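You operate a simulated robot arm through the tools that you are given. There is no shell and no other tool.

The job below is to be done with a simulated robot arm. You get a single attempt, and the scene is never put back.

TASK
Close the second blue drawer from the top. Take the cloth from the top of the blue bench and put it on the top of the packing table. Switch the cradle switch off. Switch the gauge switch off. Take the disc marked "98" from the top of the blue bench and put it on the beige pad there. Fetch the 24 V relay from the top of the blue bench and set it on the black ring. Put the lining on the top of the blue bench away on the top of bay 33. Put the silver cartridge from the top of the blue bench on top of the brown carton there and the orange cartridge on the back of the cooling table. Any order will do. Set down upright: relay.

It is judged by the outcome, as a careful person would: the job done as asked, and still so three seconds after it is handed in. It fails if anything else is knocked over, pushed out of place, dropped, spilled or broken. Flat cloth is picked up by pressing the open fingertips on it (5 to 10 N) and closing them slowly along it; thin cloth reads only 2 to 8 mm in the jaws.

THE ROBOT
A 7-joint arm with a two-finger parallel gripper on a trunk, on a base that moves. Base frame: it is fixed to the floor where the robot stands at the start and does not move with it; the origin is under the middle of the robot, x ahead of it, y to its left, z up. Units: mm, degrees, N and s.
With the tool pointing down near the work surface it reaches from about 180 to 680 mm from the robot's upright axis, wherever it stands. Its first joint turns from -143.0 to 143.0 degrees. Places, roughly: back of the cooling table (57x22 cm) [5380, -2980, 800]; black ring (6x6x2 cm) [1000, -3800, 800]; carton [1500, -4500, 750]; cartridge [1250, -4250, 750]; cloth (7x9x3 cm) [600, -2800, 800]; cradle switch [500, -3200, 800]; disc [1000, -3500, 750]; gauge switch [800, -3500, 800]; lining [1000, -4000, 750]; pad [1250, -3750, 750]; relay [1000, -3750, 750]; second blue drawer [600, -2200, 500]; top of bay 33 [2700, -2400, 1200]; top of the packing table [1800, -5500, 800]. Payload 3 kg.
The tool frame sits at the grasp point between the pads (the TCP): z along the fingers, y along the line on which they close. The tips reach 30 mm beyond it. The gripper opens to 94 mm. The fingers are 28 mm wide and 10 mm thick; the gripper's body (50 by 96 mm) begins 55 mm behind the TCP.
Orientation is told as [roll, pitch, yaw] about the base's x, y, z axes, in that order, counted from this pose: with the fingers straight down and closing along the base's y, the tool's x points along the base's -x, its y along +y and its z along -z.

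THE INTERFACE
- The arm moves only by the tool send_rows. Its argument "steps" is a list of rows, each a list of 7 numbers: the shift along the tool's x, y, z in mm, then the turn, a rotation vector about the tool's x, y, z in rad, then the finger opening in mm, from 0 to 94. In form: [[x, y, z, rx, ry, rz, jaw], ...]. A call has 1 to 20 rows; each row shifts and turns the commanded pose from where the row before left it, along the tool's axes as they then stand. Rows are played at 5 a second. More than 50 mm and 8.6 degrees between two rows, or a gripper value outside its range, and nothing of the call is played. A pose out of reach is approached as far as the arm can. The call stops where the force on the tool passes 40 N (or 10 N more than at its start, if that is more) or the arm is blocked; 0.2 s more then pass. Each finger travels about 45 mm/s and halts on what it meets, pressing with about 41 N; the grip force reading is that of the motor and also rises with nothing between the fingers. The clock runs only during rows and for 0.2 s after the last one: add rows that do not move to give the fingers time. The reply holds the time, the measured pose of the TCP, the force on the tool along the base axes, the opening and the grip force, in the units named above and with some noise, with the torque about the TCP (base axes, N m) and any sound that the robot's microphone picked up.
- Cameras (640 x 400 px; columns grow to the right, rows downward): "scene" is now at [62.9, 129.1, 1633.1]; the picture's right is [-0.11, -0.99, 0.00], its down [-0.65, 0.07, -0.76] and it looks along [0.75, -0.08, -0.65] (base axes); focal length 274 px, centre (320, 200). "wrist" rides on the gripper at [76, 14, -102] in the tool frame; the picture's right is [-0.18, 0.98, 0.00], its down [-0.75, -0.14, -0.64] and it looks along [-0.63, -0.12, 0.77] (tool axes); focal length 243 px, centre (320, 200). There is no depth. A picture from a camera that has moved, and an enlarged one, comes with that camera's place and axes in the base frame and with its lens. The place of the scene camera against the robot may be out by one fixed shift of up to 12 mm in any direction.
- camera(camera): a new picture of that camera. The clock stands still meanwhile.
- lift_body(by): moves the trunk up (or, below 0, down) by that many mm; the arm and the scene camera ride with it, the base frame stays. It gives what a move gives, with no picture.
- steer(legs): drives the robot by 1 to 6 legs, each [ahead, left, turn to the left] in mm, mm and degrees, along the robot's own axes; the way and the turn of a leg run together, so that a leg with both is an arc; at most 1500 mm and 180 degrees a leg. The arm and the cameras ride along, it lands a little off, and it stops where it bumps. It gives what a move gives.
- turn_head(pan, tilt): turns the head with the scene camera to pan (to the left, within 143 degrees either way) and tilt (down, from -29 to 69), counted from straight ahead of the robot. It gives what a move gives.
- enlarge(camera, box): a new picture of the part [left, top, right, bottom] of that camera's present view, enlarged. The clock stands still meanwhile.
- finish_job(): hands the job in; it is judged then, once.

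Nothing tells you exact positions but the pictures and the camera data. Unless the task says otherwise, let go and move clear before handing in.

The tools are called after "Call:" by a JSON object that holds its "op" and its "data". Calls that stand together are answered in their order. send_rows: Moves the arm, as the interface text tells. Its arguments: {"type":"object","properties":{"steps":{"type":"array","items":{"type":"array","items":{"type":"number"}}}},"required":["steps"]} The other tools are called the same way: lift_body (by) moves the trunk up or down; steer (legs) drives the base; turn_head (pan, tilt) turns the head that bears the scene camera; camera (camera) takes a picture; enlarge (camera, box) takes an enlarged picture of a part of a camera's view; finish_job () hands the job in.

At the start:

```text
t: 0.0
ee_pos: [595.5, 11.6, 811.5]
ee_rot: [-0.1, 0.1, 0.0]
contact_force: [-0.1, -0.7, 0.1]
torque: [0.03, 0.01, 0.0]
finger_gap: 93.8
grip_force: 0.1
trunk travel left (down, up): [-75.0, 315.0]
robot x, y, heading: [1.4, -0.7, 0.1]
head pan, tilt (commanded): [-6.3, 40.5]
```

scene: 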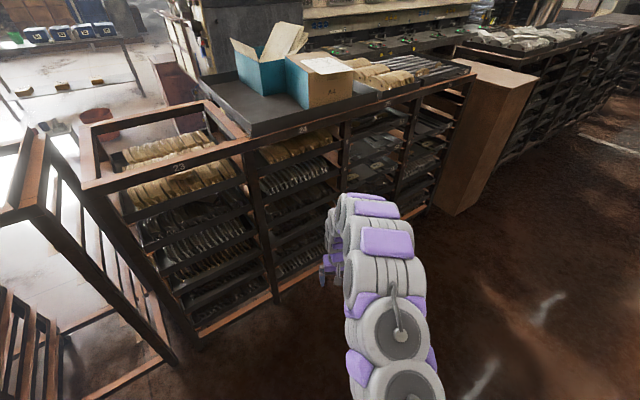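
wrist: 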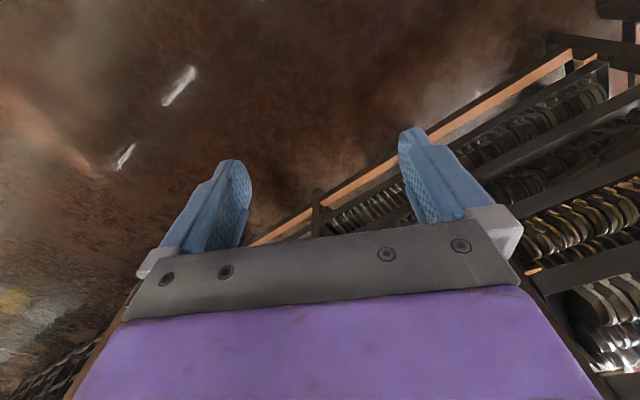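

I see racks ahead of the robot; the blue bench should be to the right (around y = -3500). I'll turn the head to look that way first.

Call:
{"op": "turn_head", "data": {"pan": -75, "tilt": 20}}

Call:
{"op": "camera", "data": {"camera": "scene"}}

Call:
{"op": "turn_head", "data": {"pan": -120, "tilt": 20}}

Call:
{"op": "camera", "data": {"camera": "scene"}}

Call:
{"op": "turn_head", "data": {"pan": -30, "tilt": 20}}

Call:
{"op": "camera", "data": {"camera": "scene"}}

```text
t: 1.4
ee_pos: [594.9, 10.7, 813.4]
ee_rot: [0.0, 0.0, -0.1]
contact_force: [-0.6, 0.0, 0.4]
torque: [-0.04, 0.0, -0.02]
finger_gap: 93.9
grip_force: 0.1
trunk travel left (down, up): [-75.0, 315.0]
robot x, y, heading: [3.2, 0.2, -0.0]
head pan, tilt (commanded): [-75.0, 20.0]
```

```text
taken
camera scene: at [3.0, 48.3, 1665.4], right [-0.97, -0.26, 0.0], down [-0.09, 0.33, -0.94], along [0.24, -0.91, -0.34], focal length 274 px, centre (320, 200)
```

scene: 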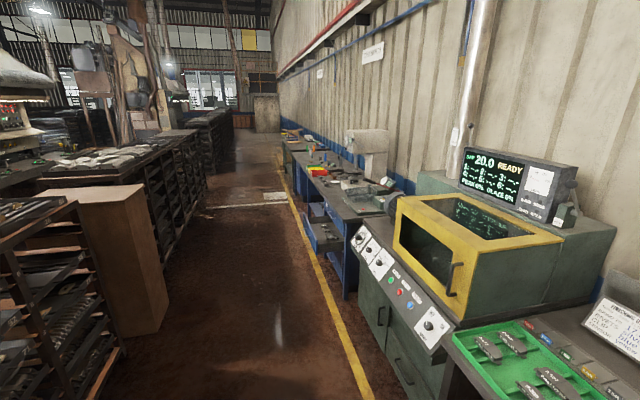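

```text
t: 2.5
ee_pos: [594.9, 12.1, 813.0]
ee_rot: [0.0, -0.2, 0.0]
contact_force: [0.0, -0.5, 0.4]
torque: [0.01, 0.01, -0.02]
finger_gap: 94.1
grip_force: 0.0
trunk travel left (down, up): [-75.0, 315.0]
robot x, y, heading: [-5.7, 0.2, -0.0]
head pan, tilt (commanded): [-120.0, 20.0]
```

```text
taken
camera scene: at [-67.8, 57.6, 1665.6], right [-0.87, 0.5, 0.0], down [0.17, 0.3, -0.94], along [-0.47, -0.81, -0.34], focal length 274 px, centre (320, 200)
```

scene: 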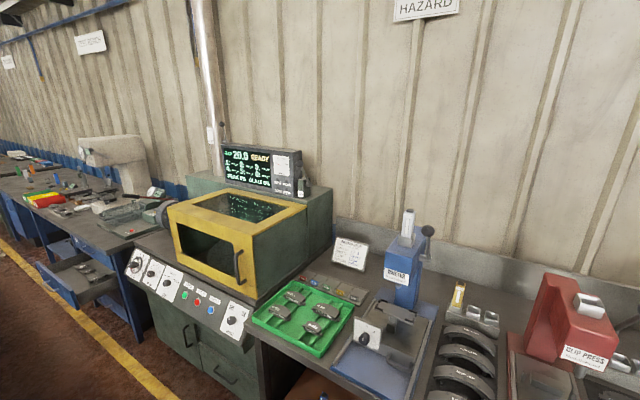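

```text
t: 4.2
ee_pos: [595.0, 11.2, 813.7]
ee_rot: [0.0, 0.0, 0.0]
contact_force: [0.3, -1.0, -0.8]
torque: [0.0, -0.01, 0.0]
finger_gap: 94.2
grip_force: 0.0
trunk travel left (down, up): [-75.0, 315.0]
robot x, y, heading: [-1.1, -1.8, 0.1]
head pan, tilt (commanded): [-30.0, 20.0]
```

```text
taken
camera scene: at [59.5, 91.7, 1665.3], right [-0.5, -0.87, 0.0], down [-0.3, 0.17, -0.94], along [0.81, -0.47, -0.34], focal length 274 px, centre (320, 200)
```

scene: 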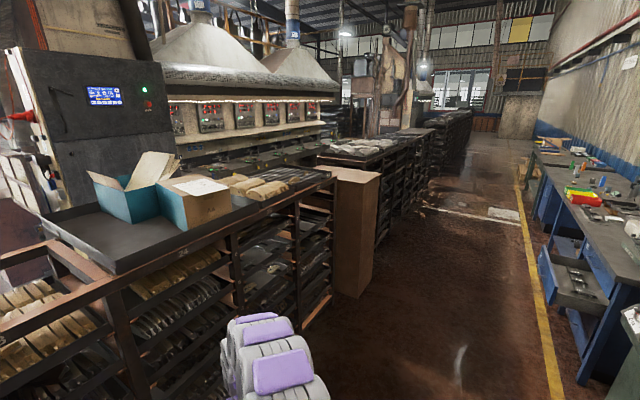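

The blue bench runs along the wall to the right, in direction about -62° in the base frame. I'll turn to face along the aisle and drive up toward it, then look more closely.

Call:
{"op": "steer", "data": {"legs": [[0, 0, -62], [1300, 100, 0]]}}

Call:
{"op": "turn_head", "data": {"pan": -50, "tilt": 30}}

Call:
{"op": "camera", "data": {"camera": "scene"}}

Call:
{"op": "turn_head", "data": {"pan": 45, "tilt": 15}}

Call:
{"op": "camera", "data": {"camera": "scene"}}

Call:
{"op": "turn_head", "data": {"pan": 0, "tilt": 15}}

Call:
{"op": "camera", "data": {"camera": "scene"}}

```text
t: 13.5
ee_pos: [980.9, -1641.7, 812.4]
ee_rot: [0.0, 0.0, -62.8]
contact_force: [0.7, 0.2, -0.1]
torque: [0.0, 0.03, 0.01]
finger_gap: 94.1
grip_force: 0.0
trunk travel left (down, up): [-75.0, 315.0]
robot x, y, heading: [697.3, -1117.2, -63.0]
head pan, tilt (commanded): [-30.0, 20.0]
```

```text
t: 14.3
ee_pos: [980.1, -1639.7, 814.1]
ee_rot: [0.0, -0.2, -62.7]
contact_force: [0.4, -0.2, 0.0]
torque: [-0.02, -0.03, -0.01]
finger_gap: 94.2
grip_force: 0.1
trunk travel left (down, up): [-75.0, 315.0]
robot x, y, heading: [698.6, -1119.6, -62.6]
head pan, tilt (commanded): [-50.0, 30.0]
```

```text
taken
camera scene: at [780.9, -1117.1, 1649.3], right [-0.92, 0.39, 0.0], down [0.19, 0.46, -0.87], along [-0.34, -0.8, -0.5], focal length 274 px, centre (320, 200)
```

scene: 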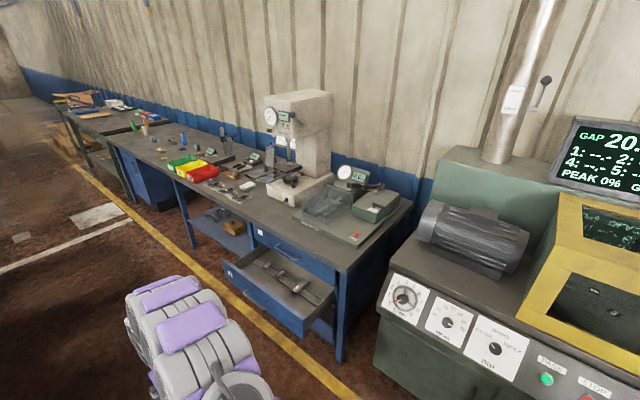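

```text
t: 16.0
ee_pos: [980.4, -1638.7, 814.4]
ee_rot: [0.0, -0.2, -62.7]
contact_force: [-0.1, 0.5, -0.8]
torque: [-0.02, 0.01, 0.02]
finger_gap: 94.0
grip_force: 0.1
trunk travel left (down, up): [-75.0, 315.0]
robot x, y, heading: [699.6, -1117.9, -62.6]
head pan, tilt (commanded): [45.0, 15.0]
```

```text
taken
camera scene: at [905.0, -1062.2, 1673.3], right [-0.31, -0.95, 0.0], down [-0.25, 0.08, -0.97], along [0.92, -0.29, -0.26], focal length 274 px, centre (320, 200)
```

scene: 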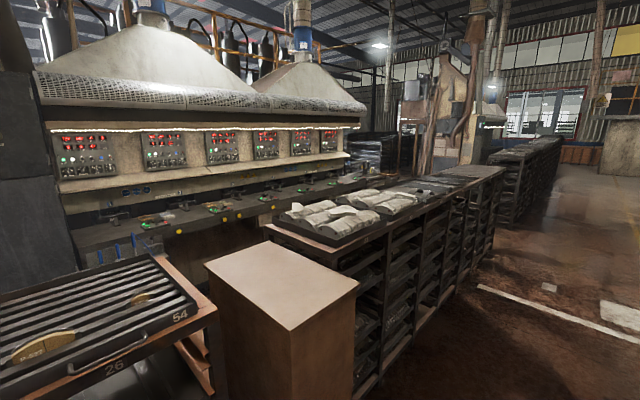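

```text
t: 17.2
ee_pos: [979.7, -1640.6, 813.2]
ee_rot: [0.0, -0.3, -62.8]
contact_force: [0.6, 0.9, 0.7]
torque: [0.0, -0.04, 0.01]
finger_gap: 94.0
grip_force: 0.2
trunk travel left (down, up): [-75.0, 315.0]
robot x, y, heading: [699.0, -1113.7, -62.7]
head pan, tilt (commanded): [0.0, 15.0]
```

```text
taken
camera scene: at [858.8, -1116.7, 1673.3], right [-0.89, -0.46, 0.0], down [-0.12, 0.23, -0.97], along [0.44, -0.86, -0.26], focal length 274 px, centre (320, 200)
```

scene: 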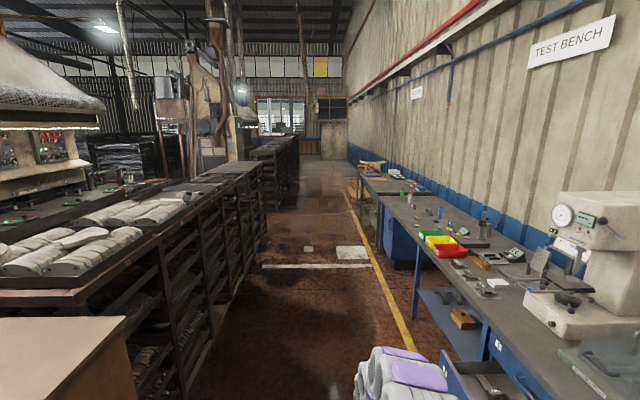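

The open second drawer is at the near end of the bench, with the hardness tester, fixtures and bins along the top. I'll look closer at the drawer and the bench top.

Call:
{"op": "turn_head", "data": {"pan": -50, "tilt": 35}}

Call:
{"op": "enlarge", "data": {"camera": "scene", "box": [200, 150, 440, 300]}}

Call:
{"op": "enlarge", "data": {"camera": "scene", "box": [60, 60, 260, 185]}}

```text
t: 18.3
ee_pos: [978.8, -1640.0, 813.6]
ee_rot: [0.0, -0.2, -62.8]
contact_force: [-0.4, 0.5, -0.8]
torque: [0.03, -0.03, -0.01]
finger_gap: 93.6
grip_force: 0.0
trunk travel left (down, up): [-75.0, 315.0]
robot x, y, heading: [693.2, -1119.6, -62.8]
head pan, tilt (commanded): [-50.0, 35.0]
```

```text
2.67 times, centred on (320, 225) of scene
camera zoom: at [781.9, -1114.9, 1641.5], right [-0.92, 0.39, 0.0], down [0.22, 0.53, -0.82], along [-0.32, -0.75, -0.57], focal length 732 px, centre (320, 133)
```

zoom: 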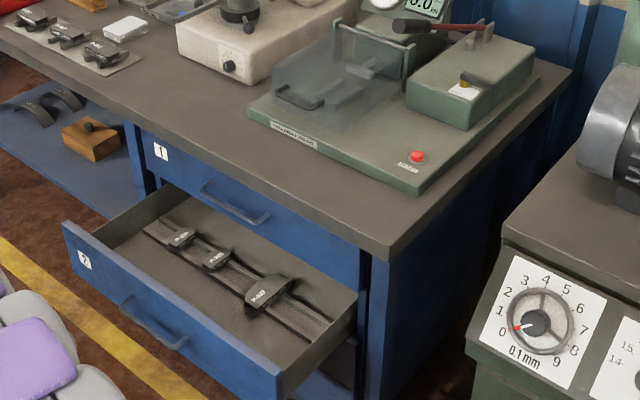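

```text
3.20 times, centred on (160, 122) of scene
camera zoom: at [781.9, -1114.9, 1641.5], right [-0.92, 0.39, 0.0], down [0.22, 0.53, -0.82], along [-0.32, -0.75, -0.57], focal length 878 px, centre (832, 448)
```

zoom: 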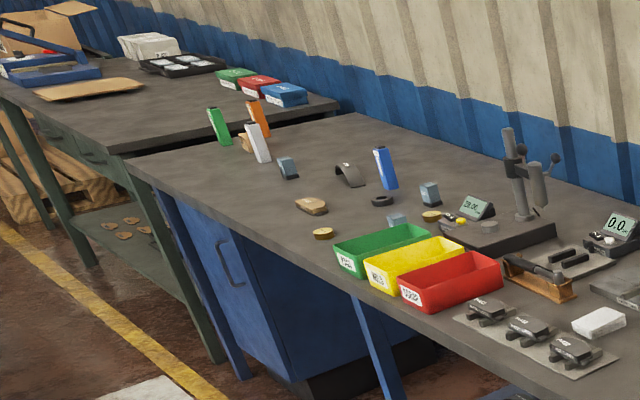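

The second drawer (labelled 2) is open about 200 mm; the bench front edge is about 570 mm to the right of my axis. I'll drive up in front of the drawer, turn to face the bench and look.

Call:
{"op": "steer", "data": {"legs": [[880, 120, 0], [0, 0, -90]]}}

Call:
{"op": "turn_head", "data": {"pan": 0, "tilt": 45}}

Call:
{"op": "camera", "data": {"camera": "scene"}}

Call:
{"op": "camera", "data": {"camera": "wrist"}}

```text
t: 26.9
ee_pos: [676.0, -2126.1, 813.5]
ee_rot: [-0.1, -0.2, -153.9]
contact_force: [-0.4, 0.1, 0.2]
torque: [0.0, 0.0, 0.01]
finger_gap: 93.8
grip_force: 0.1
trunk travel left (down, up): [-75.0, 315.0]
robot x, y, heading: [1209.1, -1853.5, -154.2]
head pan, tilt (commanded): [-50.0, 35.0]
```

```text
t: 28.1
ee_pos: [676.6, -2124.9, 814.3]
ee_rot: [-0.1, -0.3, -153.9]
contact_force: [-0.9, 0.0, 0.1]
torque: [-0.01, -0.02, 0.04]
finger_gap: 94.3
grip_force: 0.0
trunk travel left (down, up): [-75.0, 315.0]
robot x, y, heading: [1204.3, -1856.3, -154.1]
head pan, tilt (commanded): [0.0, 45.0]
```

```text
taken
camera scene: at [1219.6, -2009.3, 1626.6], right [-0.44, 0.9, 0.0], down [0.64, 0.31, -0.71], along [-0.63, -0.31, -0.71], focal length 274 px, centre (320, 200)
```

scene: 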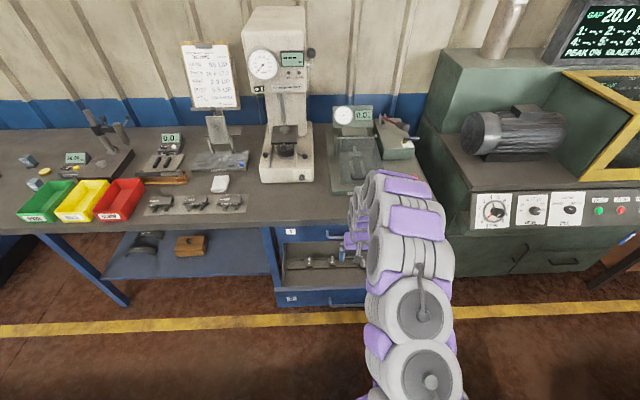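

```text
taken
camera wrist: at [752.3, -2104.2, 917.5], right [0.27, -0.96, 0.0], down [-0.74, -0.2, 0.65], along [-0.62, -0.17, -0.76], focal length 243 px, centre (320, 200)
```

wrist: 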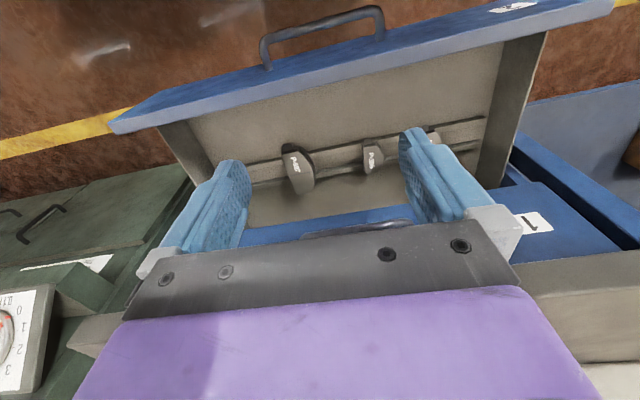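

I see the open drawer directly below the gripper: its front's top edge is at z≈597, v about 170 mm out from the bench edge. I'll close the fingers, tilt the tool to horizontal, back off and lower, ready to push the drawer face.

Call:
{"op": "send_rows", "data": {"steps": [[0, 0, 0, 0, -0.1428, 0, 40], [0, 0, 0, 0, -0.1428, 0, 0], [0, 0, 0, 0, -0.1428, 0, 0], [0, 0, 0, 0, -0.1428, 0, 0], [0, 0, 0, 0, -0.1428, 0, 0], [0, 0, 0, 0, -0.1428, 0, 0], [0, 0, 0, 0, -0.1428, 0, 0], [0, 0, 0, 0, -0.1428, 0, 0], [0, 0, 0, 0, -0.1428, 0, 0], [0, 0, 0, 0, -0.1428, 0, 0], [0, 0, 0, 0, -0.1428, 0, 0], [0, 0, -50, -0.044, 0, 0, 0], [0, 0, -50, 0, 0, 0, 0], [0, 0, -50, 0, 0, 0, 0], [0, 0, 0, 0, 0, 0, 0]]}}

Call:
{"op": "lift_body", "data": {"by": -75}}

Call:
{"op": "camera", "data": {"camera": "scene"}}

Call:
{"op": "camera", "data": {"camera": "wrist"}}

```text
t: 31.5
ee_pos: [792.1, -2070.2, 844.9]
ee_rot: [159.9, -84.3, 48.5]
contact_force: [0.7, 0.2, 0.6]
torque: [-0.02, 0.03, 0.01]
finger_gap: 0.0
grip_force: 33.5
trunk travel left (down, up): [-75.0, 315.0]
robot x, y, heading: [1201.1, -1858.3, -153.8]
head pan, tilt (commanded): [0.0, 45.0]
stopped in row 15: the arm was blocked; the commanded pose is now the measured one
```

```text
t: 32.6
ee_pos: [794.1, -2070.5, 768.8]
ee_rot: [160.2, -84.6, 48.2]
contact_force: [0.7, 0.5, -0.4]
torque: [-0.03, 0.02, 0.03]
finger_gap: 0.1
grip_force: 33.4
trunk travel left (down, up): [0.0, 390.0]
robot x, y, heading: [1202.6, -1856.2, -154.0]
head pan, tilt (commanded): [0.0, 45.0]
```

```text
taken
camera scene: at [1221.7, -2009.5, 1551.5], right [-0.44, 0.9, 0.0], down [0.64, 0.31, -0.71], along [-0.63, -0.31, -0.71], focal length 274 px, centre (320, 200)
```

scene: 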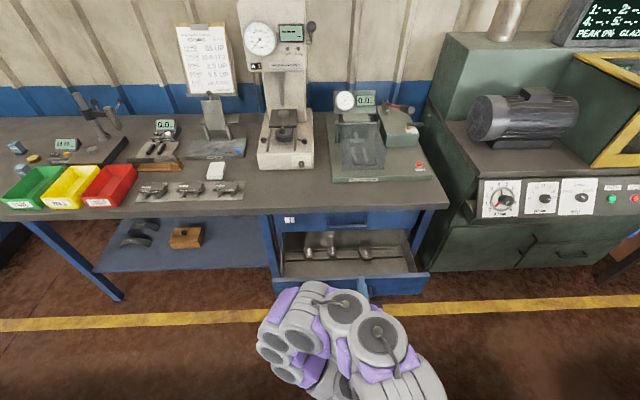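

```text
taken
camera wrist: at [885.3, -2038.6, 685.2], right [0.48, -0.85, 0.21], down [0.54, 0.48, 0.69], along [-0.69, -0.21, 0.69], focal length 243 px, centre (320, 200)
```

wrist: 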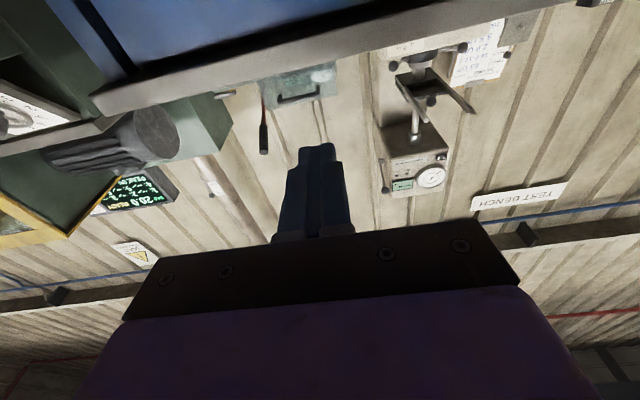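

The tool is now nearly horizontal, facing the bench, at z≈769 and centred on the drawer. Next I'll lower it to about z=565.

Call:
{"op": "send_rows", "data": {"steps": [[0, 0, 0, 0, 0.09, 0, 0], [40, 0, 0, 0, 0, 0, 0], [40, 0, 0, 0, 0, 0, 0], [40, 0, 0, 0, 0, 0, 0], [40, 0, 0, 0, 0, 0, 0], [40, 0, 0, 0, 0, 0, 0], [0, 0, 0, 0, 0, 0, 0]]}}

Call:
{"op": "camera", "data": {"camera": "scene"}}

Call:
{"op": "camera", "data": {"camera": "wrist"}}

```text
t: 34.2
ee_pos: [795.3, -2073.8, 696.1]
ee_rot: [79.3, -88.3, 128.9]
contact_force: [-0.5, -0.2, 0.2]
torque: [0.02, 0.02, 0.01]
finger_gap: 0.0
grip_force: 33.4
out of reach, approached as far as the arm can: row 1, 3, 4, 5, 6
trunk travel left (down, up): [0.0, 390.0]
robot x, y, heading: [1203.5, -1850.5, -153.8]
head pan, tilt (commanded): [0.0, 45.0]
```

```text
taken
camera scene: at [1221.2, -2008.7, 1551.5], right [-0.44, 0.9, 0.0], down [0.64, 0.31, -0.71], along [-0.63, -0.31, -0.71], focal length 274 px, centre (320, 200)
```

scene: 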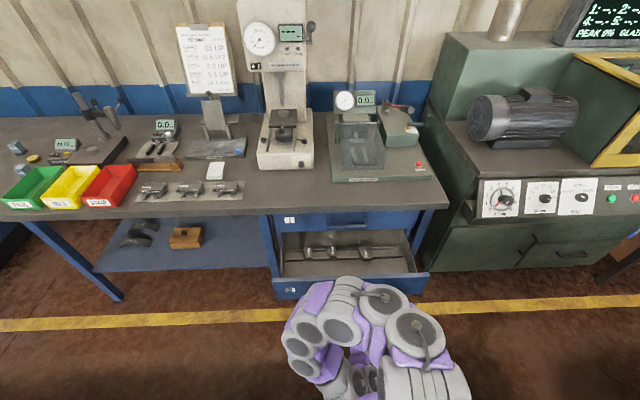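

```text
taken
camera wrist: at [893.3, -2039.1, 620.9], right [0.46, -0.86, 0.21], down [0.49, 0.44, 0.75], along [-0.74, -0.24, 0.62], focal length 243 px, centre (320, 200)
```

wrist: 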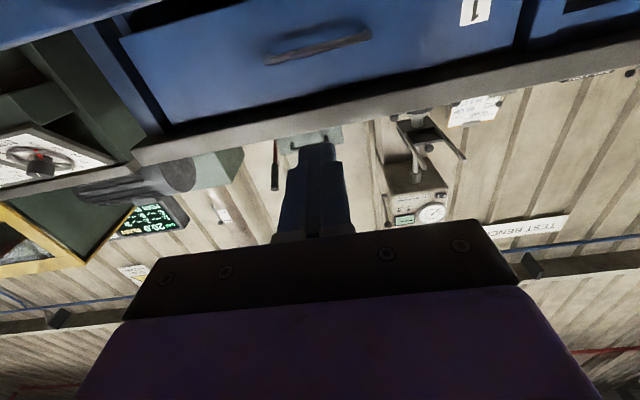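

The arm can't get that low when folded and horizontal. I'll back the base off 200 mm, tilt the tool to about 45° below horizontal, and reach further out instead.

Call:
{"op": "steer", "data": {"legs": [[-200, 0, 0]]}}

Call:
{"op": "send_rows", "data": {"steps": [[0, 0, 25, 0, 0.14, 0, 0], [0, 0, 25, 0, 0.14, 0, 0], [0, 0, 25, 0, 0.14, 0, 0], [0, 0, 25, 0, 0.14, 0, 0], [0, 0, 25, 0, 0.14, 0, 0], [0, 0, 0, 0, 0, 0, 0]]}}

Call:
{"op": "camera", "data": {"camera": "wrist"}}

Call:
{"op": "camera", "data": {"camera": "scene"}}

```text
t: 35.8
ee_pos: [976.8, -1986.2, 695.5]
ee_rot: [79.3, -88.3, 128.9]
contact_force: [-0.7, -0.1, 0.2]
torque: [0.01, 0.01, -0.03]
finger_gap: 0.0
grip_force: 33.0
trunk travel left (down, up): [0.0, 390.0]
robot x, y, heading: [1384.5, -1769.6, -154.1]
head pan, tilt (commanded): [0.0, 45.0]
```

```text
t: 37.2
ee_pos: [872.4, -2041.9, 659.7]
ee_rot: [2.5, -49.5, -153.8]
contact_force: [-0.3, 0.7, -0.7]
torque: [-0.01, 0.06, 0.01]
finger_gap: 0.1
grip_force: 32.9
trunk travel left (down, up): [0.0, 390.0]
robot x, y, heading: [1383.7, -1763.0, -154.0]
head pan, tilt (commanded): [0.0, 45.0]
```

```text
taken
camera wrist: at [991.4, -1993.3, 669.5], right [0.36, -0.92, 0.17], down [-0.08, 0.15, 0.99], along [-0.93, -0.36, -0.02], focal length 243 px, centre (320, 200)
```

wrist: 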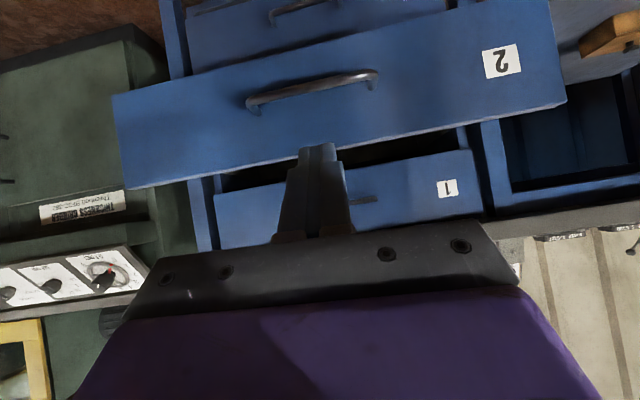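

```text
taken
camera scene: at [1400.2, -1921.0, 1551.5], right [-0.44, 0.9, 0.0], down [0.64, 0.31, -0.71], along [-0.63, -0.31, -0.71], focal length 274 px, centre (320, 200)
```

scene: 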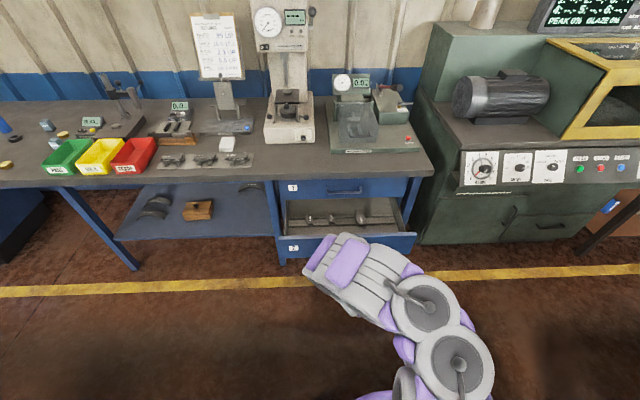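

Wrist view now shows drawer 2 face with its handle; fingertips are about 200 mm in front of it. I'll go down and forward to just in front of the face above the handle.

Call:
{"op": "send_rows", "data": {"steps": [[-6, 0, 40.2, 0, 0, 0, 0], [-6, 0, 40.2, 0, 0, 0, 0], [-6, 0, 40.2, 0, 0, 0, 0], [-6, 0, 40.2, 0, 0, 0, 0], [0, 0, 0, 0, 0, 0, 0]]}}

Call:
{"op": "camera", "data": {"camera": "wrist"}}

```text
t: 38.4
ee_pos: [751.0, -2110.5, 575.9]
ee_rot: [2.6, -49.6, -153.8]
contact_force: [-0.3, -0.3, -0.3]
torque: [0.02, -0.02, -0.01]
finger_gap: 0.1
grip_force: 33.0
trunk travel left (down, up): [0.0, 390.0]
robot x, y, heading: [1385.0, -1766.2, -154.0]
head pan, tilt (commanded): [0.0, 45.0]
```

```text
taken
camera wrist: at [869.8, -2061.4, 585.5], right [0.36, -0.92, 0.17], down [-0.08, 0.15, 0.99], along [-0.93, -0.37, -0.02], focal length 243 px, centre (320, 200)
```

wrist: 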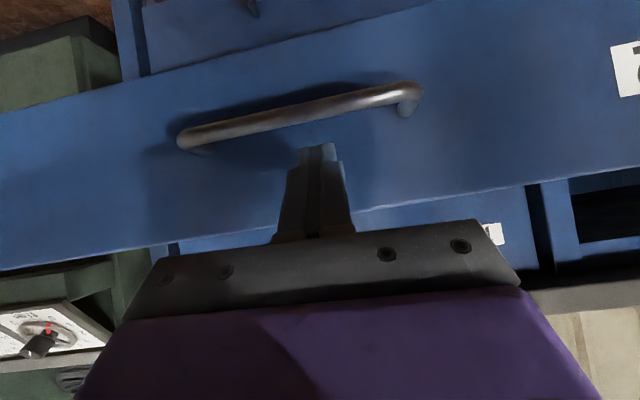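

Fingertips are just in front of the face above the handle. Now I'll push straight toward the bench.

Call:
{"op": "send_rows", "data": {"steps": [[-9.7, 0, 11.4, 0, 0, 0, 0], [-9.7, 0, 11.4, 0, 0, 0, 0], [-9.7, 0, 11.4, 0, 0, 0, 0], [-9.7, 0, 11.4, 0, 0, 0, 0], [-9.7, 0, 11.4, 0, 0, 0, 0], [-9.7, 0, 11.4, 0, 0, 0, 0]]}}

Call:
{"op": "camera", "data": {"camera": "wrist"}}

```text
t: 39.8
ee_pos: [671.9, -2152.0, 575.5]
ee_rot: [2.6, -49.6, -153.9]
contact_force: [1.0, 0.1, -0.6]
torque: [-0.02, 0.01, -0.03]
finger_gap: 0.2
grip_force: 32.2
trunk travel left (down, up): [0.0, 390.0]
robot x, y, heading: [1381.2, -1768.6, -153.9]
head pan, tilt (commanded): [0.0, 45.0]
```

```text
taken
camera wrist: at [790.6, -2103.6, 585.2], right [0.36, -0.92, 0.17], down [-0.08, 0.15, 0.99], along [-0.93, -0.36, -0.02], focal length 243 px, centre (320, 200)
```

wrist: 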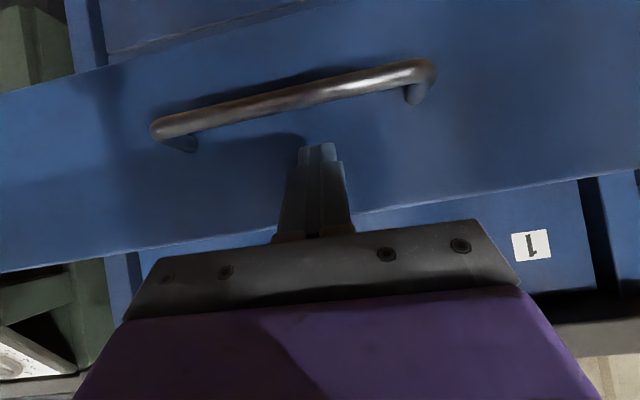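

The drawer is moving with very little force. I'll keep pushing until it stops.

Call:
{"op": "send_rows", "data": {"steps": [[-9.7, 0, 11.4, 0, 0, 0, 0], [-9.7, 0, 11.4, 0, 0, 0, 0], [-9.7, 0, 11.4, 0, 0, 0, 0], [-9.7, 0, 11.4, 0, 0, 0, 0], [-9.7, 0, 11.4, 0, 0, 0, 0], [-9.7, 0, 11.4, 0, 0, 0, 0], [-6.5, 0, 7.6, 0, 0, 0, 0], [-6.5, 0, 7.6, 0, 0, 0, 0], [-6.5, 0, 7.6, 0, 0, 0, 0], [-6.5, 0, 7.6, 0, 0, 0, 0], [-6.5, 0, 7.6, 0, 0, 0, 0], [-6.5, 0, 7.6, 0, 0, 0, 0], [-6.5, 0, 7.6, 0, 0, 0, 0], [-6.5, 0, 7.6, 0, 0, 0, 0]]}}

Call:
{"op": "camera", "data": {"camera": "wrist"}}

Call:
{"op": "camera", "data": {"camera": "scene"}}

```text
t: 42.8
ee_pos: [614.0, -2182.0, 611.7]
ee_rot: [2.6, -49.6, -153.9]
contact_force: [-0.3, -0.4, -0.4]
torque: [-0.01, -0.01, 0.01]
finger_gap: 0.0
grip_force: 33.2
out of reach, approached as far as the arm can: row 3, 4, 5, 6, 7, 8, 9, 10, 11, 12, 13, 14
trunk travel left (down, up): [0.0, 390.0]
robot x, y, heading: [1380.7, -1768.0, -153.8]
head pan, tilt (commanded): [0.0, 45.0]
```

```text
taken
camera wrist: at [733.3, -2133.8, 621.4], right [0.36, -0.92, 0.17], down [-0.08, 0.15, 0.99], along [-0.93, -0.36, -0.02], focal length 243 px, centre (320, 200)
```

wrist: 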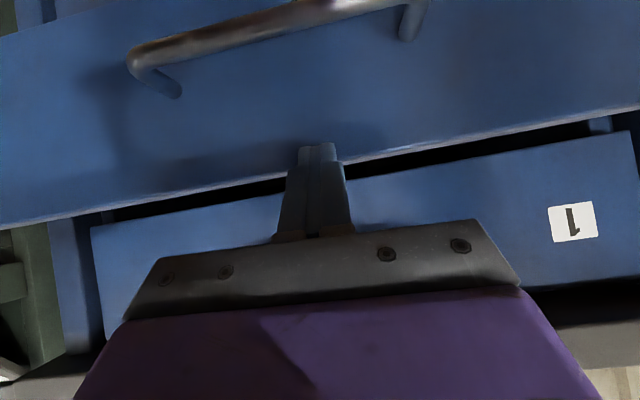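

```text
taken
camera scene: at [1398.7, -1921.5, 1551.5], right [-0.44, 0.9, 0.0], down [0.64, 0.31, -0.7], along [-0.63, -0.31, -0.71], focal length 274 px, centre (320, 200)
```

scene: 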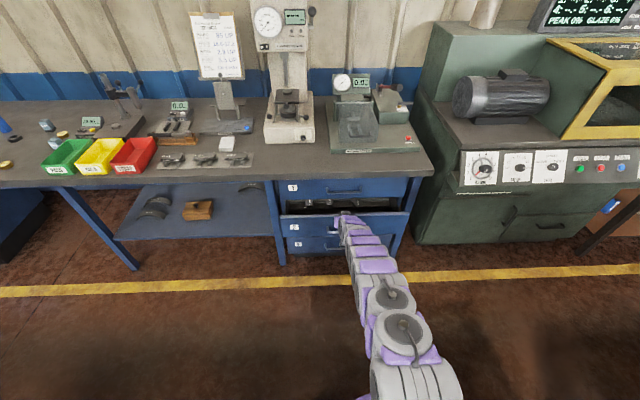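

The arm ran out of reach and rode up; the drawer is nearly shut but still open some 50 mm. I'll back the fingers off, then bring the base closer.

Call:
{"op": "send_rows", "data": {"steps": [[13, 0, -15.2, 0, 0, 0, 0], [13, 0, -15.2, 0, 0, 0, 0], [26, 0, -30.4, 0, 0, 0, 0], [26, 0, -30.4, 0, 0, 0, 0], [26, 0, -30.4, 0, 0, 0, 0], [26, 0, -30.4, 0, 0, 0, 0], [0, 0, 0, 0, 0, 0, 0]]}}

Call:
{"op": "steer", "data": {"legs": [[120, 0, 0]]}}

Call:
{"op": "camera", "data": {"camera": "wrist"}}

Call:
{"op": "enlarge", "data": {"camera": "scene", "box": [220, 120, 480, 320]}}

```text
t: 44.4
ee_pos: [791.8, -2087.5, 611.3]
ee_rot: [2.6, -49.7, -153.9]
contact_force: [0.2, 0.0, -0.3]
torque: [-0.03, 0.01, -0.01]
finger_gap: 0.1
grip_force: 33.2
trunk travel left (down, up): [0.0, 390.0]
robot x, y, heading: [1383.2, -1768.5, -154.1]
head pan, tilt (commanded): [0.0, 45.0]
```

```text
t: 45.6
ee_pos: [683.3, -2140.1, 611.3]
ee_rot: [2.6, -49.5, -154.0]
contact_force: [0.4, 0.8, 0.6]
torque: [0.01, 0.02, 0.01]
finger_gap: 0.5
grip_force: 32.9
trunk travel left (down, up): [0.0, 390.0]
robot x, y, heading: [1273.8, -1817.0, -154.2]
head pan, tilt (commanded): [0.0, 45.0]
```

```text
taken
camera wrist: at [800.8, -2092.0, 621.0], right [0.35, -0.92, 0.17], down [-0.08, 0.15, 0.99], along [-0.93, -0.36, -0.02], focal length 243 px, centre (320, 200)
```

wrist: 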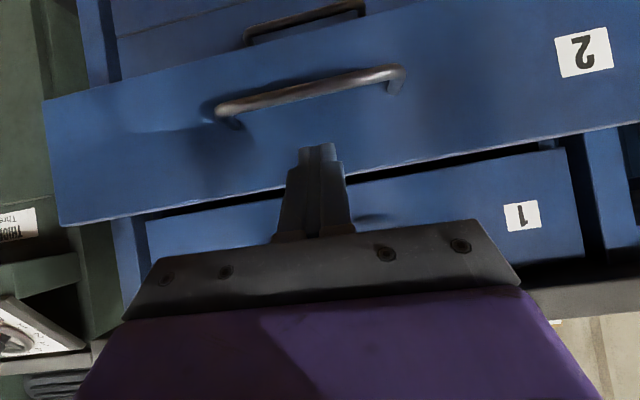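

```text
2.00 times, centred on (350, 220) of scene
camera zoom: at [1290.1, -1974.3, 1551.5], right [-0.44, 0.9, 0.0], down [0.64, 0.31, -0.7], along [-0.63, -0.31, -0.71], focal length 549 px, centre (260, 160)
```

zoom: 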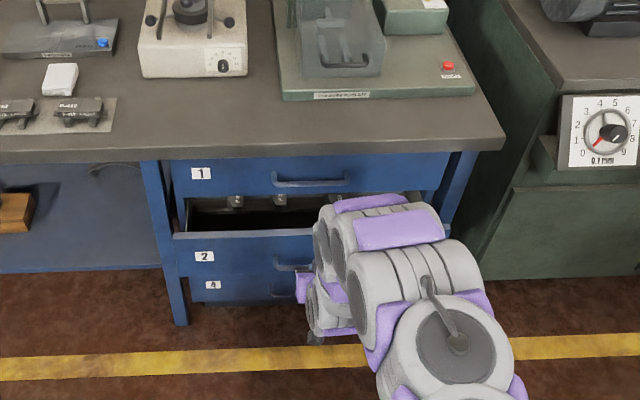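

Drawer 2 still stands about 70 mm proud. I'll lower to z≈575 and push again from the closer stance.

Call:
{"op": "send_rows", "data": {"steps": [[27.4, 0, 23.4, 0, 0, 0, 0], [-13, 0, 15.2, 0, 0, 0, 0], [-13, 0, 15.2, 0, 0, 0, 0], [-13, 0, 15.2, 0, 0, 0, 0], [-9.7, 0, 11.4, 0, 0, 0, 0], [-9.7, 0, 11.4, 0, 0, 0, 0], [-9.7, 0, 11.4, 0, 0, 0, 0], [-9.7, 0, 11.4, 0, 0, 0, 0], [-6.5, 0, 7.6, 0, 0, 0, 0], [-6.5, 0, 7.6, 0, 0, 0, 0], [-6.5, 0, 7.6, 0, 0, 0, 0], [-6.5, 0, 7.6, 0, 0, 0, 0], [-6.5, 0, 7.6, 0, 0, 0, 0], [-6.5, 0, 7.6, 0, 0, 0, 0], [-6.5, 0, 7.6, 0, 0, 0, 0]]}}

Call:
{"op": "camera", "data": {"camera": "wrist"}}

Call:
{"op": "enlarge", "data": {"camera": "scene", "box": [220, 120, 480, 320]}}

```text
t: 48.8
ee_pos: [522.8, -2225.1, 584.4]
ee_rot: [2.6, -49.8, -154.0]
contact_force: [2.1, 0.1, 0.6]
torque: [-0.03, -0.04, 0.03]
finger_gap: 0.0
grip_force: 33.1
out of reach, approached as far as the arm can: row 14, 15
trunk travel left (down, up): [0.0, 390.0]
robot x, y, heading: [1272.4, -1817.9, -153.9]
head pan, tilt (commanded): [0.0, 45.0]
```

```text
taken
camera wrist: at [641.1, -2177.3, 594.2], right [0.35, -0.92, 0.17], down [-0.08, 0.15, 0.99], along [-0.93, -0.36, -0.02], focal length 243 px, centre (320, 200)
```

wrist: 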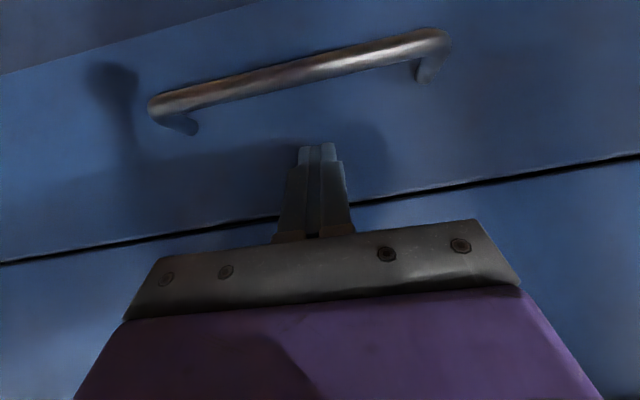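

```text
2.00 times, centred on (350, 220) of scene
camera zoom: at [1289.7, -1974.5, 1551.5], right [-0.44, 0.9, 0.0], down [0.64, 0.31, -0.7], along [-0.63, -0.31, -0.71], focal length 549 px, centre (260, 160)
```

zoom: 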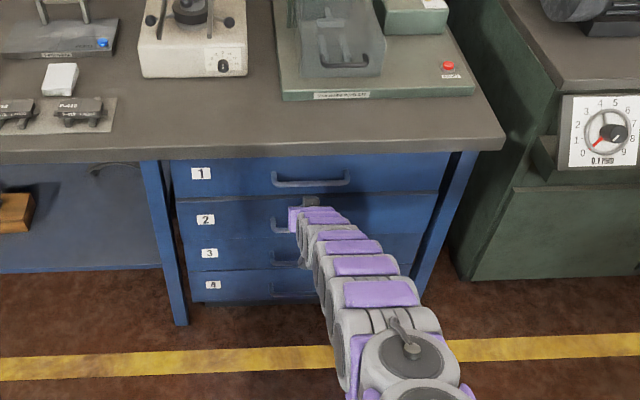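

Drawer 2 now looks flush with 1, 3 and 4. To be sure it's fully home, I'll back off slightly, move the base 60 mm closer and press until I feel resistance.

Call:
{"op": "send_rows", "data": {"steps": [[26, 0, -30.4, 0, 0, 0, 0], [26, 0, -30.4, 0, 0, 0, 0], [13, 0, 5, 0, 0, 0, 0], [0, 0, 0, 0, 0, 0, 0]]}}

Call:
{"op": "steer", "data": {"legs": [[60, 0, 0]]}}

Call:
{"op": "send_rows", "data": {"steps": [[-6.5, 0, 7.6, 0, 0, 0, 0], [-6.5, 0, 7.6, 0, 0, 0, 0], [-6.5, 0, 7.6, 0, 0, 0, 0], [-6.5, 0, 7.6, 0, 0, 0, 0], [-3.2, 0, 3.8, 0, 0, 0, 0], [-3.2, 0, 3.8, 0, 0, 0, 0], [-3.2, 0, 3.8, 0, 0, 0, 0], [-3.2, 0, 3.8, 0, 0, 0, 0], [-3.2, 0, 3.8, 0, 0, 0, 0], [-3.2, 0, 3.8, 0, 0, 0, 0], [-3.2, 0, 3.8, 0, 0, 0, 0], [-3.2, 0, 3.8, 0, 0, 0, 0]]}}

```text
t: 49.8
ee_pos: [596.3, -2187.3, 571.9]
ee_rot: [2.6, -49.8, -154.1]
contact_force: [0.5, -0.3, 0.6]
torque: [0.0, 0.01, 0.0]
finger_gap: 0.1
grip_force: 32.5
trunk travel left (down, up): [0.0, 390.0]
robot x, y, heading: [1270.7, -1816.8, -154.2]
head pan, tilt (commanded): [0.0, 45.0]
```

```text
t: 50.8
ee_pos: [541.9, -2214.9, 571.1]
ee_rot: [2.6, -49.8, -153.9]
contact_force: [0.2, -0.1, -0.6]
torque: [-0.01, -0.02, 0.01]
finger_gap: 0.0
grip_force: 32.9
trunk travel left (down, up): [0.0, 390.0]
robot x, y, heading: [1220.0, -1847.1, -154.3]
head pan, tilt (commanded): [0.0, 45.0]
```

```text
t: 51.9
ee_pos: [513.9, -2228.9, 569.7]
ee_rot: [2.7, -49.2, -154.0]
contact_force: [15.9, 9.0, 9.7]
torque: [-0.02, -0.03, 0.01]
finger_gap: 0.0
grip_force: 33.5
trunk travel left (down, up): [0.0, 390.0]
robot x, y, heading: [1220.6, -1846.2, -154.0]
head pan, tilt (commanded): [0.0, 45.0]
stopped in row 5: the force on the tool passed its limit at 49 N (the readings are from after the stop); the commanded pose is now the measured one
```

The drawer is firmly home (49 N stop). Now I'll retract, raise the trunk and return the tool to pointing down.

Call:
{"op": "send_rows", "data": {"steps": [[26, 0, -30.4, 0, 0, 0, 0], [26, 0, -30.4, 0, 0, 0, 0], [26, 0, -30.4, 0, 0, 0, 0], [26, 0, -30.4, 0, 0, 0, 0], [0, 0, 0, 0, 0, 0, 0]]}}

Call:
{"op": "lift_body", "data": {"by": 200}}

Call:
{"op": "send_rows", "data": {"steps": [[0, 0, 0, 0, 0.144, 0, 0], [0, 0, 0, 0, 0.144, 0, 0], [0, 0, 0, 0, 0.144, 0, 0], [0, 0, 0, 0, 0.144, 0, 0], [0, 0, 0, 0, 0.144, 0, 0], [0, 0, 0, 0, 0.144, 0, 0], [0, 0, 0, 0, 0, 0, 0]]}}

Call:
{"op": "enlarge", "data": {"camera": "scene", "box": [220, 120, 480, 320]}}

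Call:
{"op": "camera", "data": {"camera": "wrist"}}

```text
t: 53.1
ee_pos: [652.3, -2155.1, 570.0]
ee_rot: [2.6, -49.2, -153.9]
contact_force: [-0.1, 0.1, 0.6]
torque: [-0.01, -0.04, -0.01]
finger_gap: 0.0
grip_force: 33.2
trunk travel left (down, up): [0.0, 390.0]
robot x, y, heading: [1219.8, -1847.2, -154.2]
head pan, tilt (commanded): [0.0, 45.0]
```

```text
t: 55.3
ee_pos: [652.0, -2155.2, 768.4]
ee_rot: [2.6, -49.1, -153.9]
contact_force: [-0.5, -0.8, -0.9]
torque: [-0.01, -0.01, 0.02]
finger_gap: 0.0
grip_force: 32.8
trunk travel left (down, up): [-200.0, 190.0]
robot x, y, heading: [1219.3, -1847.9, -154.1]
head pan, tilt (commanded): [0.0, 45.0]
```

```text
t: 56.9
ee_pos: [652.3, -2156.1, 769.4]
ee_rot: [1.7, 0.4, -151.9]
contact_force: [-0.8, 0.4, -0.3]
torque: [0.01, 0.0, -0.01]
finger_gap: 0.0
grip_force: 33.2
trunk travel left (down, up): [-200.0, 190.0]
robot x, y, heading: [1216.1, -1849.2, -154.1]
head pan, tilt (commanded): [0.0, 45.0]
```

```text
2.00 times, centred on (350, 220) of scene
camera zoom: at [1235.6, -2002.4, 1751.5], right [-0.44, 0.9, 0.0], down [0.64, 0.31, -0.7], along [-0.63, -0.31, -0.71], focal length 549 px, centre (260, 160)
```

zoom: 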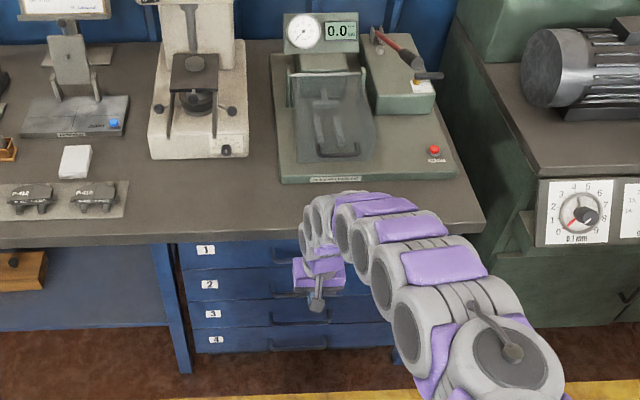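

```text
taken
camera wrist: at [724.7, -2130.8, 873.5], right [0.3, -0.95, 0.03], down [-0.74, -0.22, 0.63], along [-0.6, -0.21, -0.77], focal length 243 px, centre (320, 200)
```

wrist: 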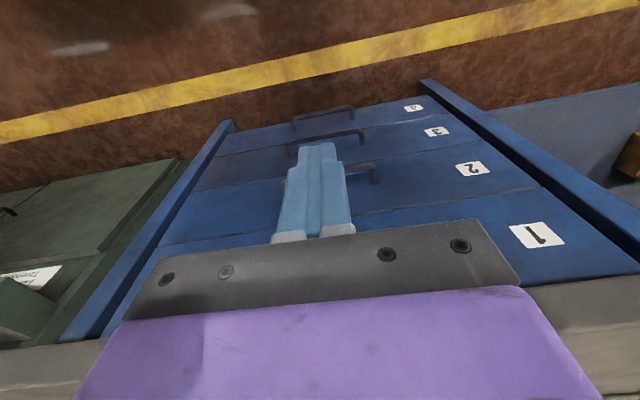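

Drawer 2 is closed. Now I'll raise the arm clear and slide along the bench to inspect the objects on top.

Call:
{"op": "send_rows", "data": {"steps": [[0, 0, -50, 0, 0, 0, 20], [0, 0, -50, 0, 0, 0, 60], [0, 0, -50, 0, 0, 0, 94], [0, 0, -50, 0, 0, 0, 94], [0, 0, -20, 0, 0, 0, 94]]}}

Call:
{"op": "steer", "data": {"legs": [[0, 850, 2.4]]}}

Call:
{"op": "turn_head", "data": {"pan": 0, "tilt": 35}}

Call:
{"op": "camera", "data": {"camera": "scene"}}

```text
t: 58.1
ee_pos: [649.9, -2150.8, 989.4]
ee_rot: [1.6, 0.4, -151.9]
contact_force: [-0.2, 1.1, -0.2]
torque: [0.01, -0.01, -0.01]
finger_gap: 94.1
grip_force: 0.1
trunk travel left (down, up): [-200.0, 190.0]
robot x, y, heading: [1220.2, -1845.3, -154.2]
head pan, tilt (commanded): [0.0, 45.0]
```

```text
t: 62.7
ee_pos: [1059.8, -2947.3, 989.0]
ee_rot: [2.0, 0.3, -149.2]
contact_force: [0.3, -0.3, 0.8]
torque: [0.02, -0.01, 0.02]
finger_gap: 94.0
grip_force: 0.1
trunk travel left (down, up): [-200.0, 190.0]
robot x, y, heading: [1621.3, -2618.2, -151.2]
head pan, tilt (commanded): [0.0, 45.0]
```

```text
t: 63.4
ee_pos: [1063.0, -2946.0, 990.5]
ee_rot: [1.8, 0.2, -149.2]
contact_force: [0.3, -0.4, 0.0]
torque: [0.0, -0.02, 0.0]
finger_gap: 94.1
grip_force: 0.0
trunk travel left (down, up): [-200.0, 190.0]
robot x, y, heading: [1618.4, -2619.3, -151.6]
head pan, tilt (commanded): [0.0, 35.0]
```

```text
taken
camera scene: at [1632.9, -2772.8, 1766.5], right [-0.48, 0.88, 0.0], down [0.51, 0.28, -0.82], along [-0.72, -0.39, -0.58], focal length 274 px, centre (320, 200)
```

scene: 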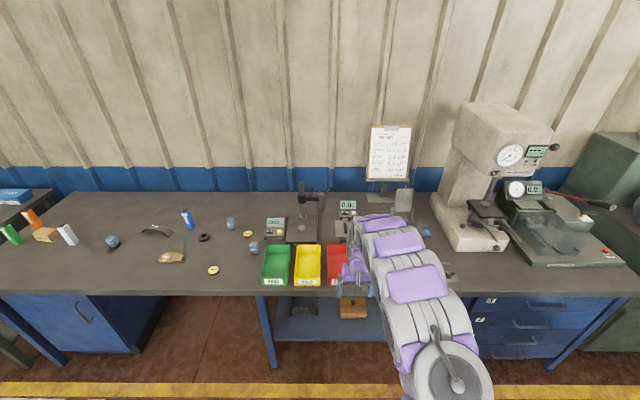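

Good overview of the bench top. I'll enlarge parts of it to identify the labelled items.

Call:
{"op": "enlarge", "data": {"camera": "scene", "box": [0, 190, 160, 290]}}

Call:
{"op": "enlarge", "data": {"camera": "scene", "box": [140, 195, 270, 285]}}

Call:
{"op": "enlarge", "data": {"camera": "scene", "box": [250, 180, 370, 260]}}

```text
4.00 times, centred on (80, 240) of scene
camera zoom: at [1632.9, -2772.8, 1766.5], right [-0.48, 0.88, 0.0], down [0.51, 0.28, -0.82], along [-0.72, -0.39, -0.58], focal length 1098 px, centre (1280, 40)
```

zoom: 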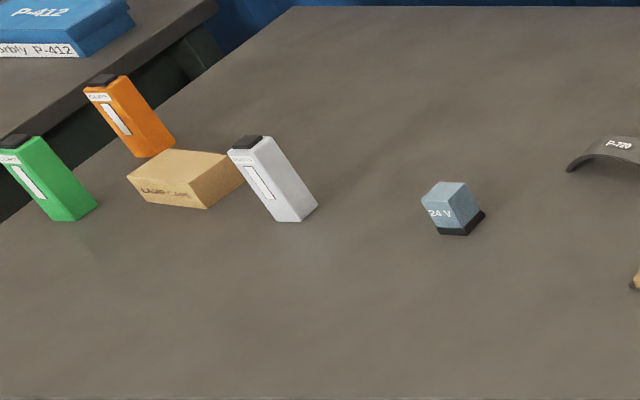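

```text
4.44 times, centred on (205, 240) of scene
camera zoom: at [1632.9, -2772.8, 1766.5], right [-0.48, 0.88, 0.0], down [0.51, 0.28, -0.82], along [-0.72, -0.39, -0.58], focal length 1220 px, centre (831, 22)
```

zoom: 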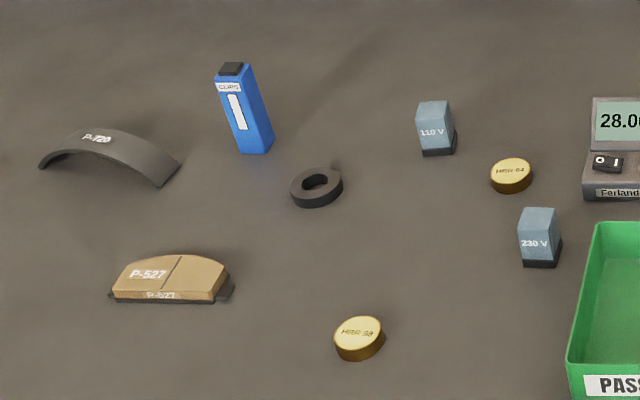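

```text
5.00 times, centred on (310, 220) of scene
camera zoom: at [1632.9, -2772.8, 1766.5], right [-0.48, 0.88, 0.0], down [0.51, 0.28, -0.82], along [-0.72, -0.39, -0.58], focal length 1372 px, centre (370, 100)
```

zoom: 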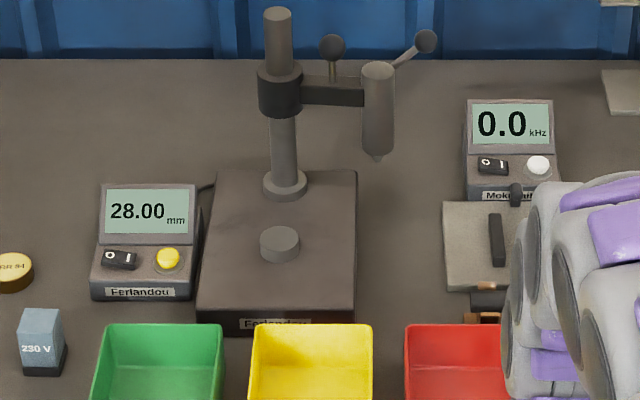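

I can read the labels: 24 V relay is at the far left, the disc "98" near front-centre, the lining P‑720, the beige P‑527 pad, the silver/orange cartridges next to the carton, and rocker switches on the gauge and cradle consoles. First I'll approach the cloth: slide right, then move in.

Call:
{"op": "steer", "data": {"legs": [[0, -280, 0], [330, 0, 0]]}}

Call:
{"op": "camera", "data": {"camera": "wrist"}}

Call:
{"op": "camera", "data": {"camera": "scene"}}

```text
t: 67.1
ee_pos: [645.6, -2875.3, 990.1]
ee_rot: [1.4, 0.3, -148.9]
contact_force: [0.4, -0.2, -0.1]
torque: [0.01, 0.03, -0.02]
finger_gap: 94.1
grip_force: 0.2
trunk travel left (down, up): [-200.0, 190.0]
robot x, y, heading: [1194.2, -2540.2, -151.1]
head pan, tilt (commanded): [0.0, 35.0]
```

```text
taken
camera wrist: at [716.1, -2845.8, 1093.1], right [0.35, -0.94, 0.02], down [-0.73, -0.26, 0.63], along [-0.59, -0.24, -0.77], focal length 243 px, centre (320, 200)
```

wrist: 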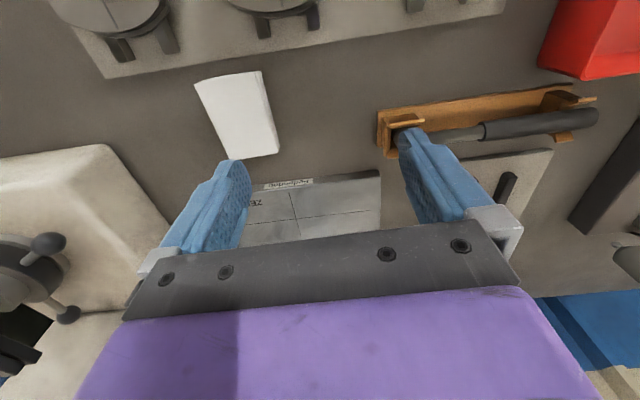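

```text
taken
camera scene: at [1221.2, -2711.5, 1764.7], right [-0.48, 0.87, 0.01], down [0.5, 0.29, -0.82], along [-0.72, -0.39, -0.58], focal length 274 px, centre (320, 200)
```

scene: 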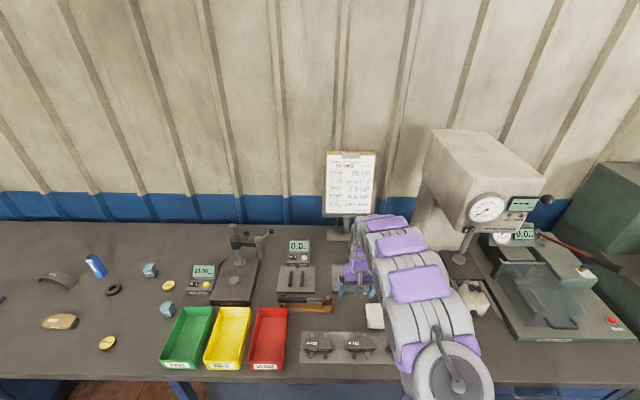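

The white cloth is at about (575,-2800). I'll enlarge the wrist view to see what kind of cloth it is.

Call:
{"op": "enlarge", "data": {"camera": "wrist", "box": [160, 40, 400, 190]}}

Call:
{"op": "enlarge", "data": {"camera": "scene", "box": [250, 220, 410, 380]}}

```text
2.67 times, centred on (280, 115) of wrist
camera zoom: at [716.1, -2845.8, 1093.1], right [0.35, -0.94, 0.02], down [-0.73, -0.26, 0.63], along [-0.59, -0.24, -0.77], focal length 647 px, centre (427, 427)
```

zoom: 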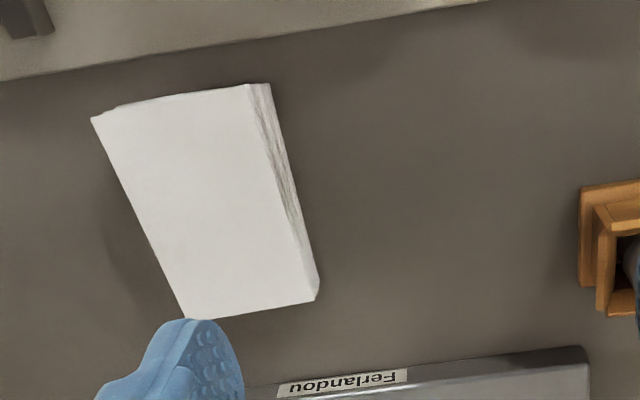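

```text
2.50 times, centred on (330, 300) of scene
camera zoom: at [1221.2, -2711.5, 1764.7], right [-0.48, 0.87, 0.01], down [0.5, 0.29, -0.82], along [-0.72, -0.39, -0.58], focal length 686 px, centre (295, -50)
```

zoom: 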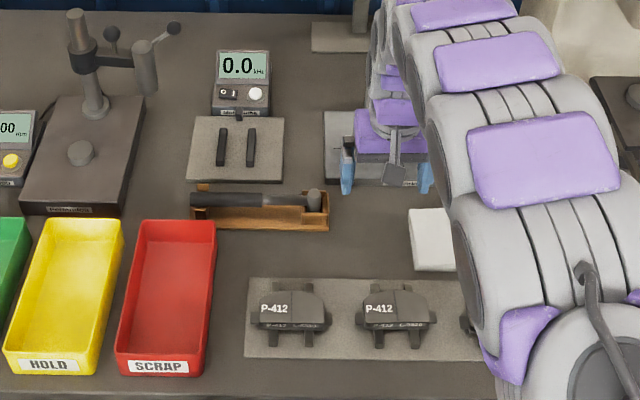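

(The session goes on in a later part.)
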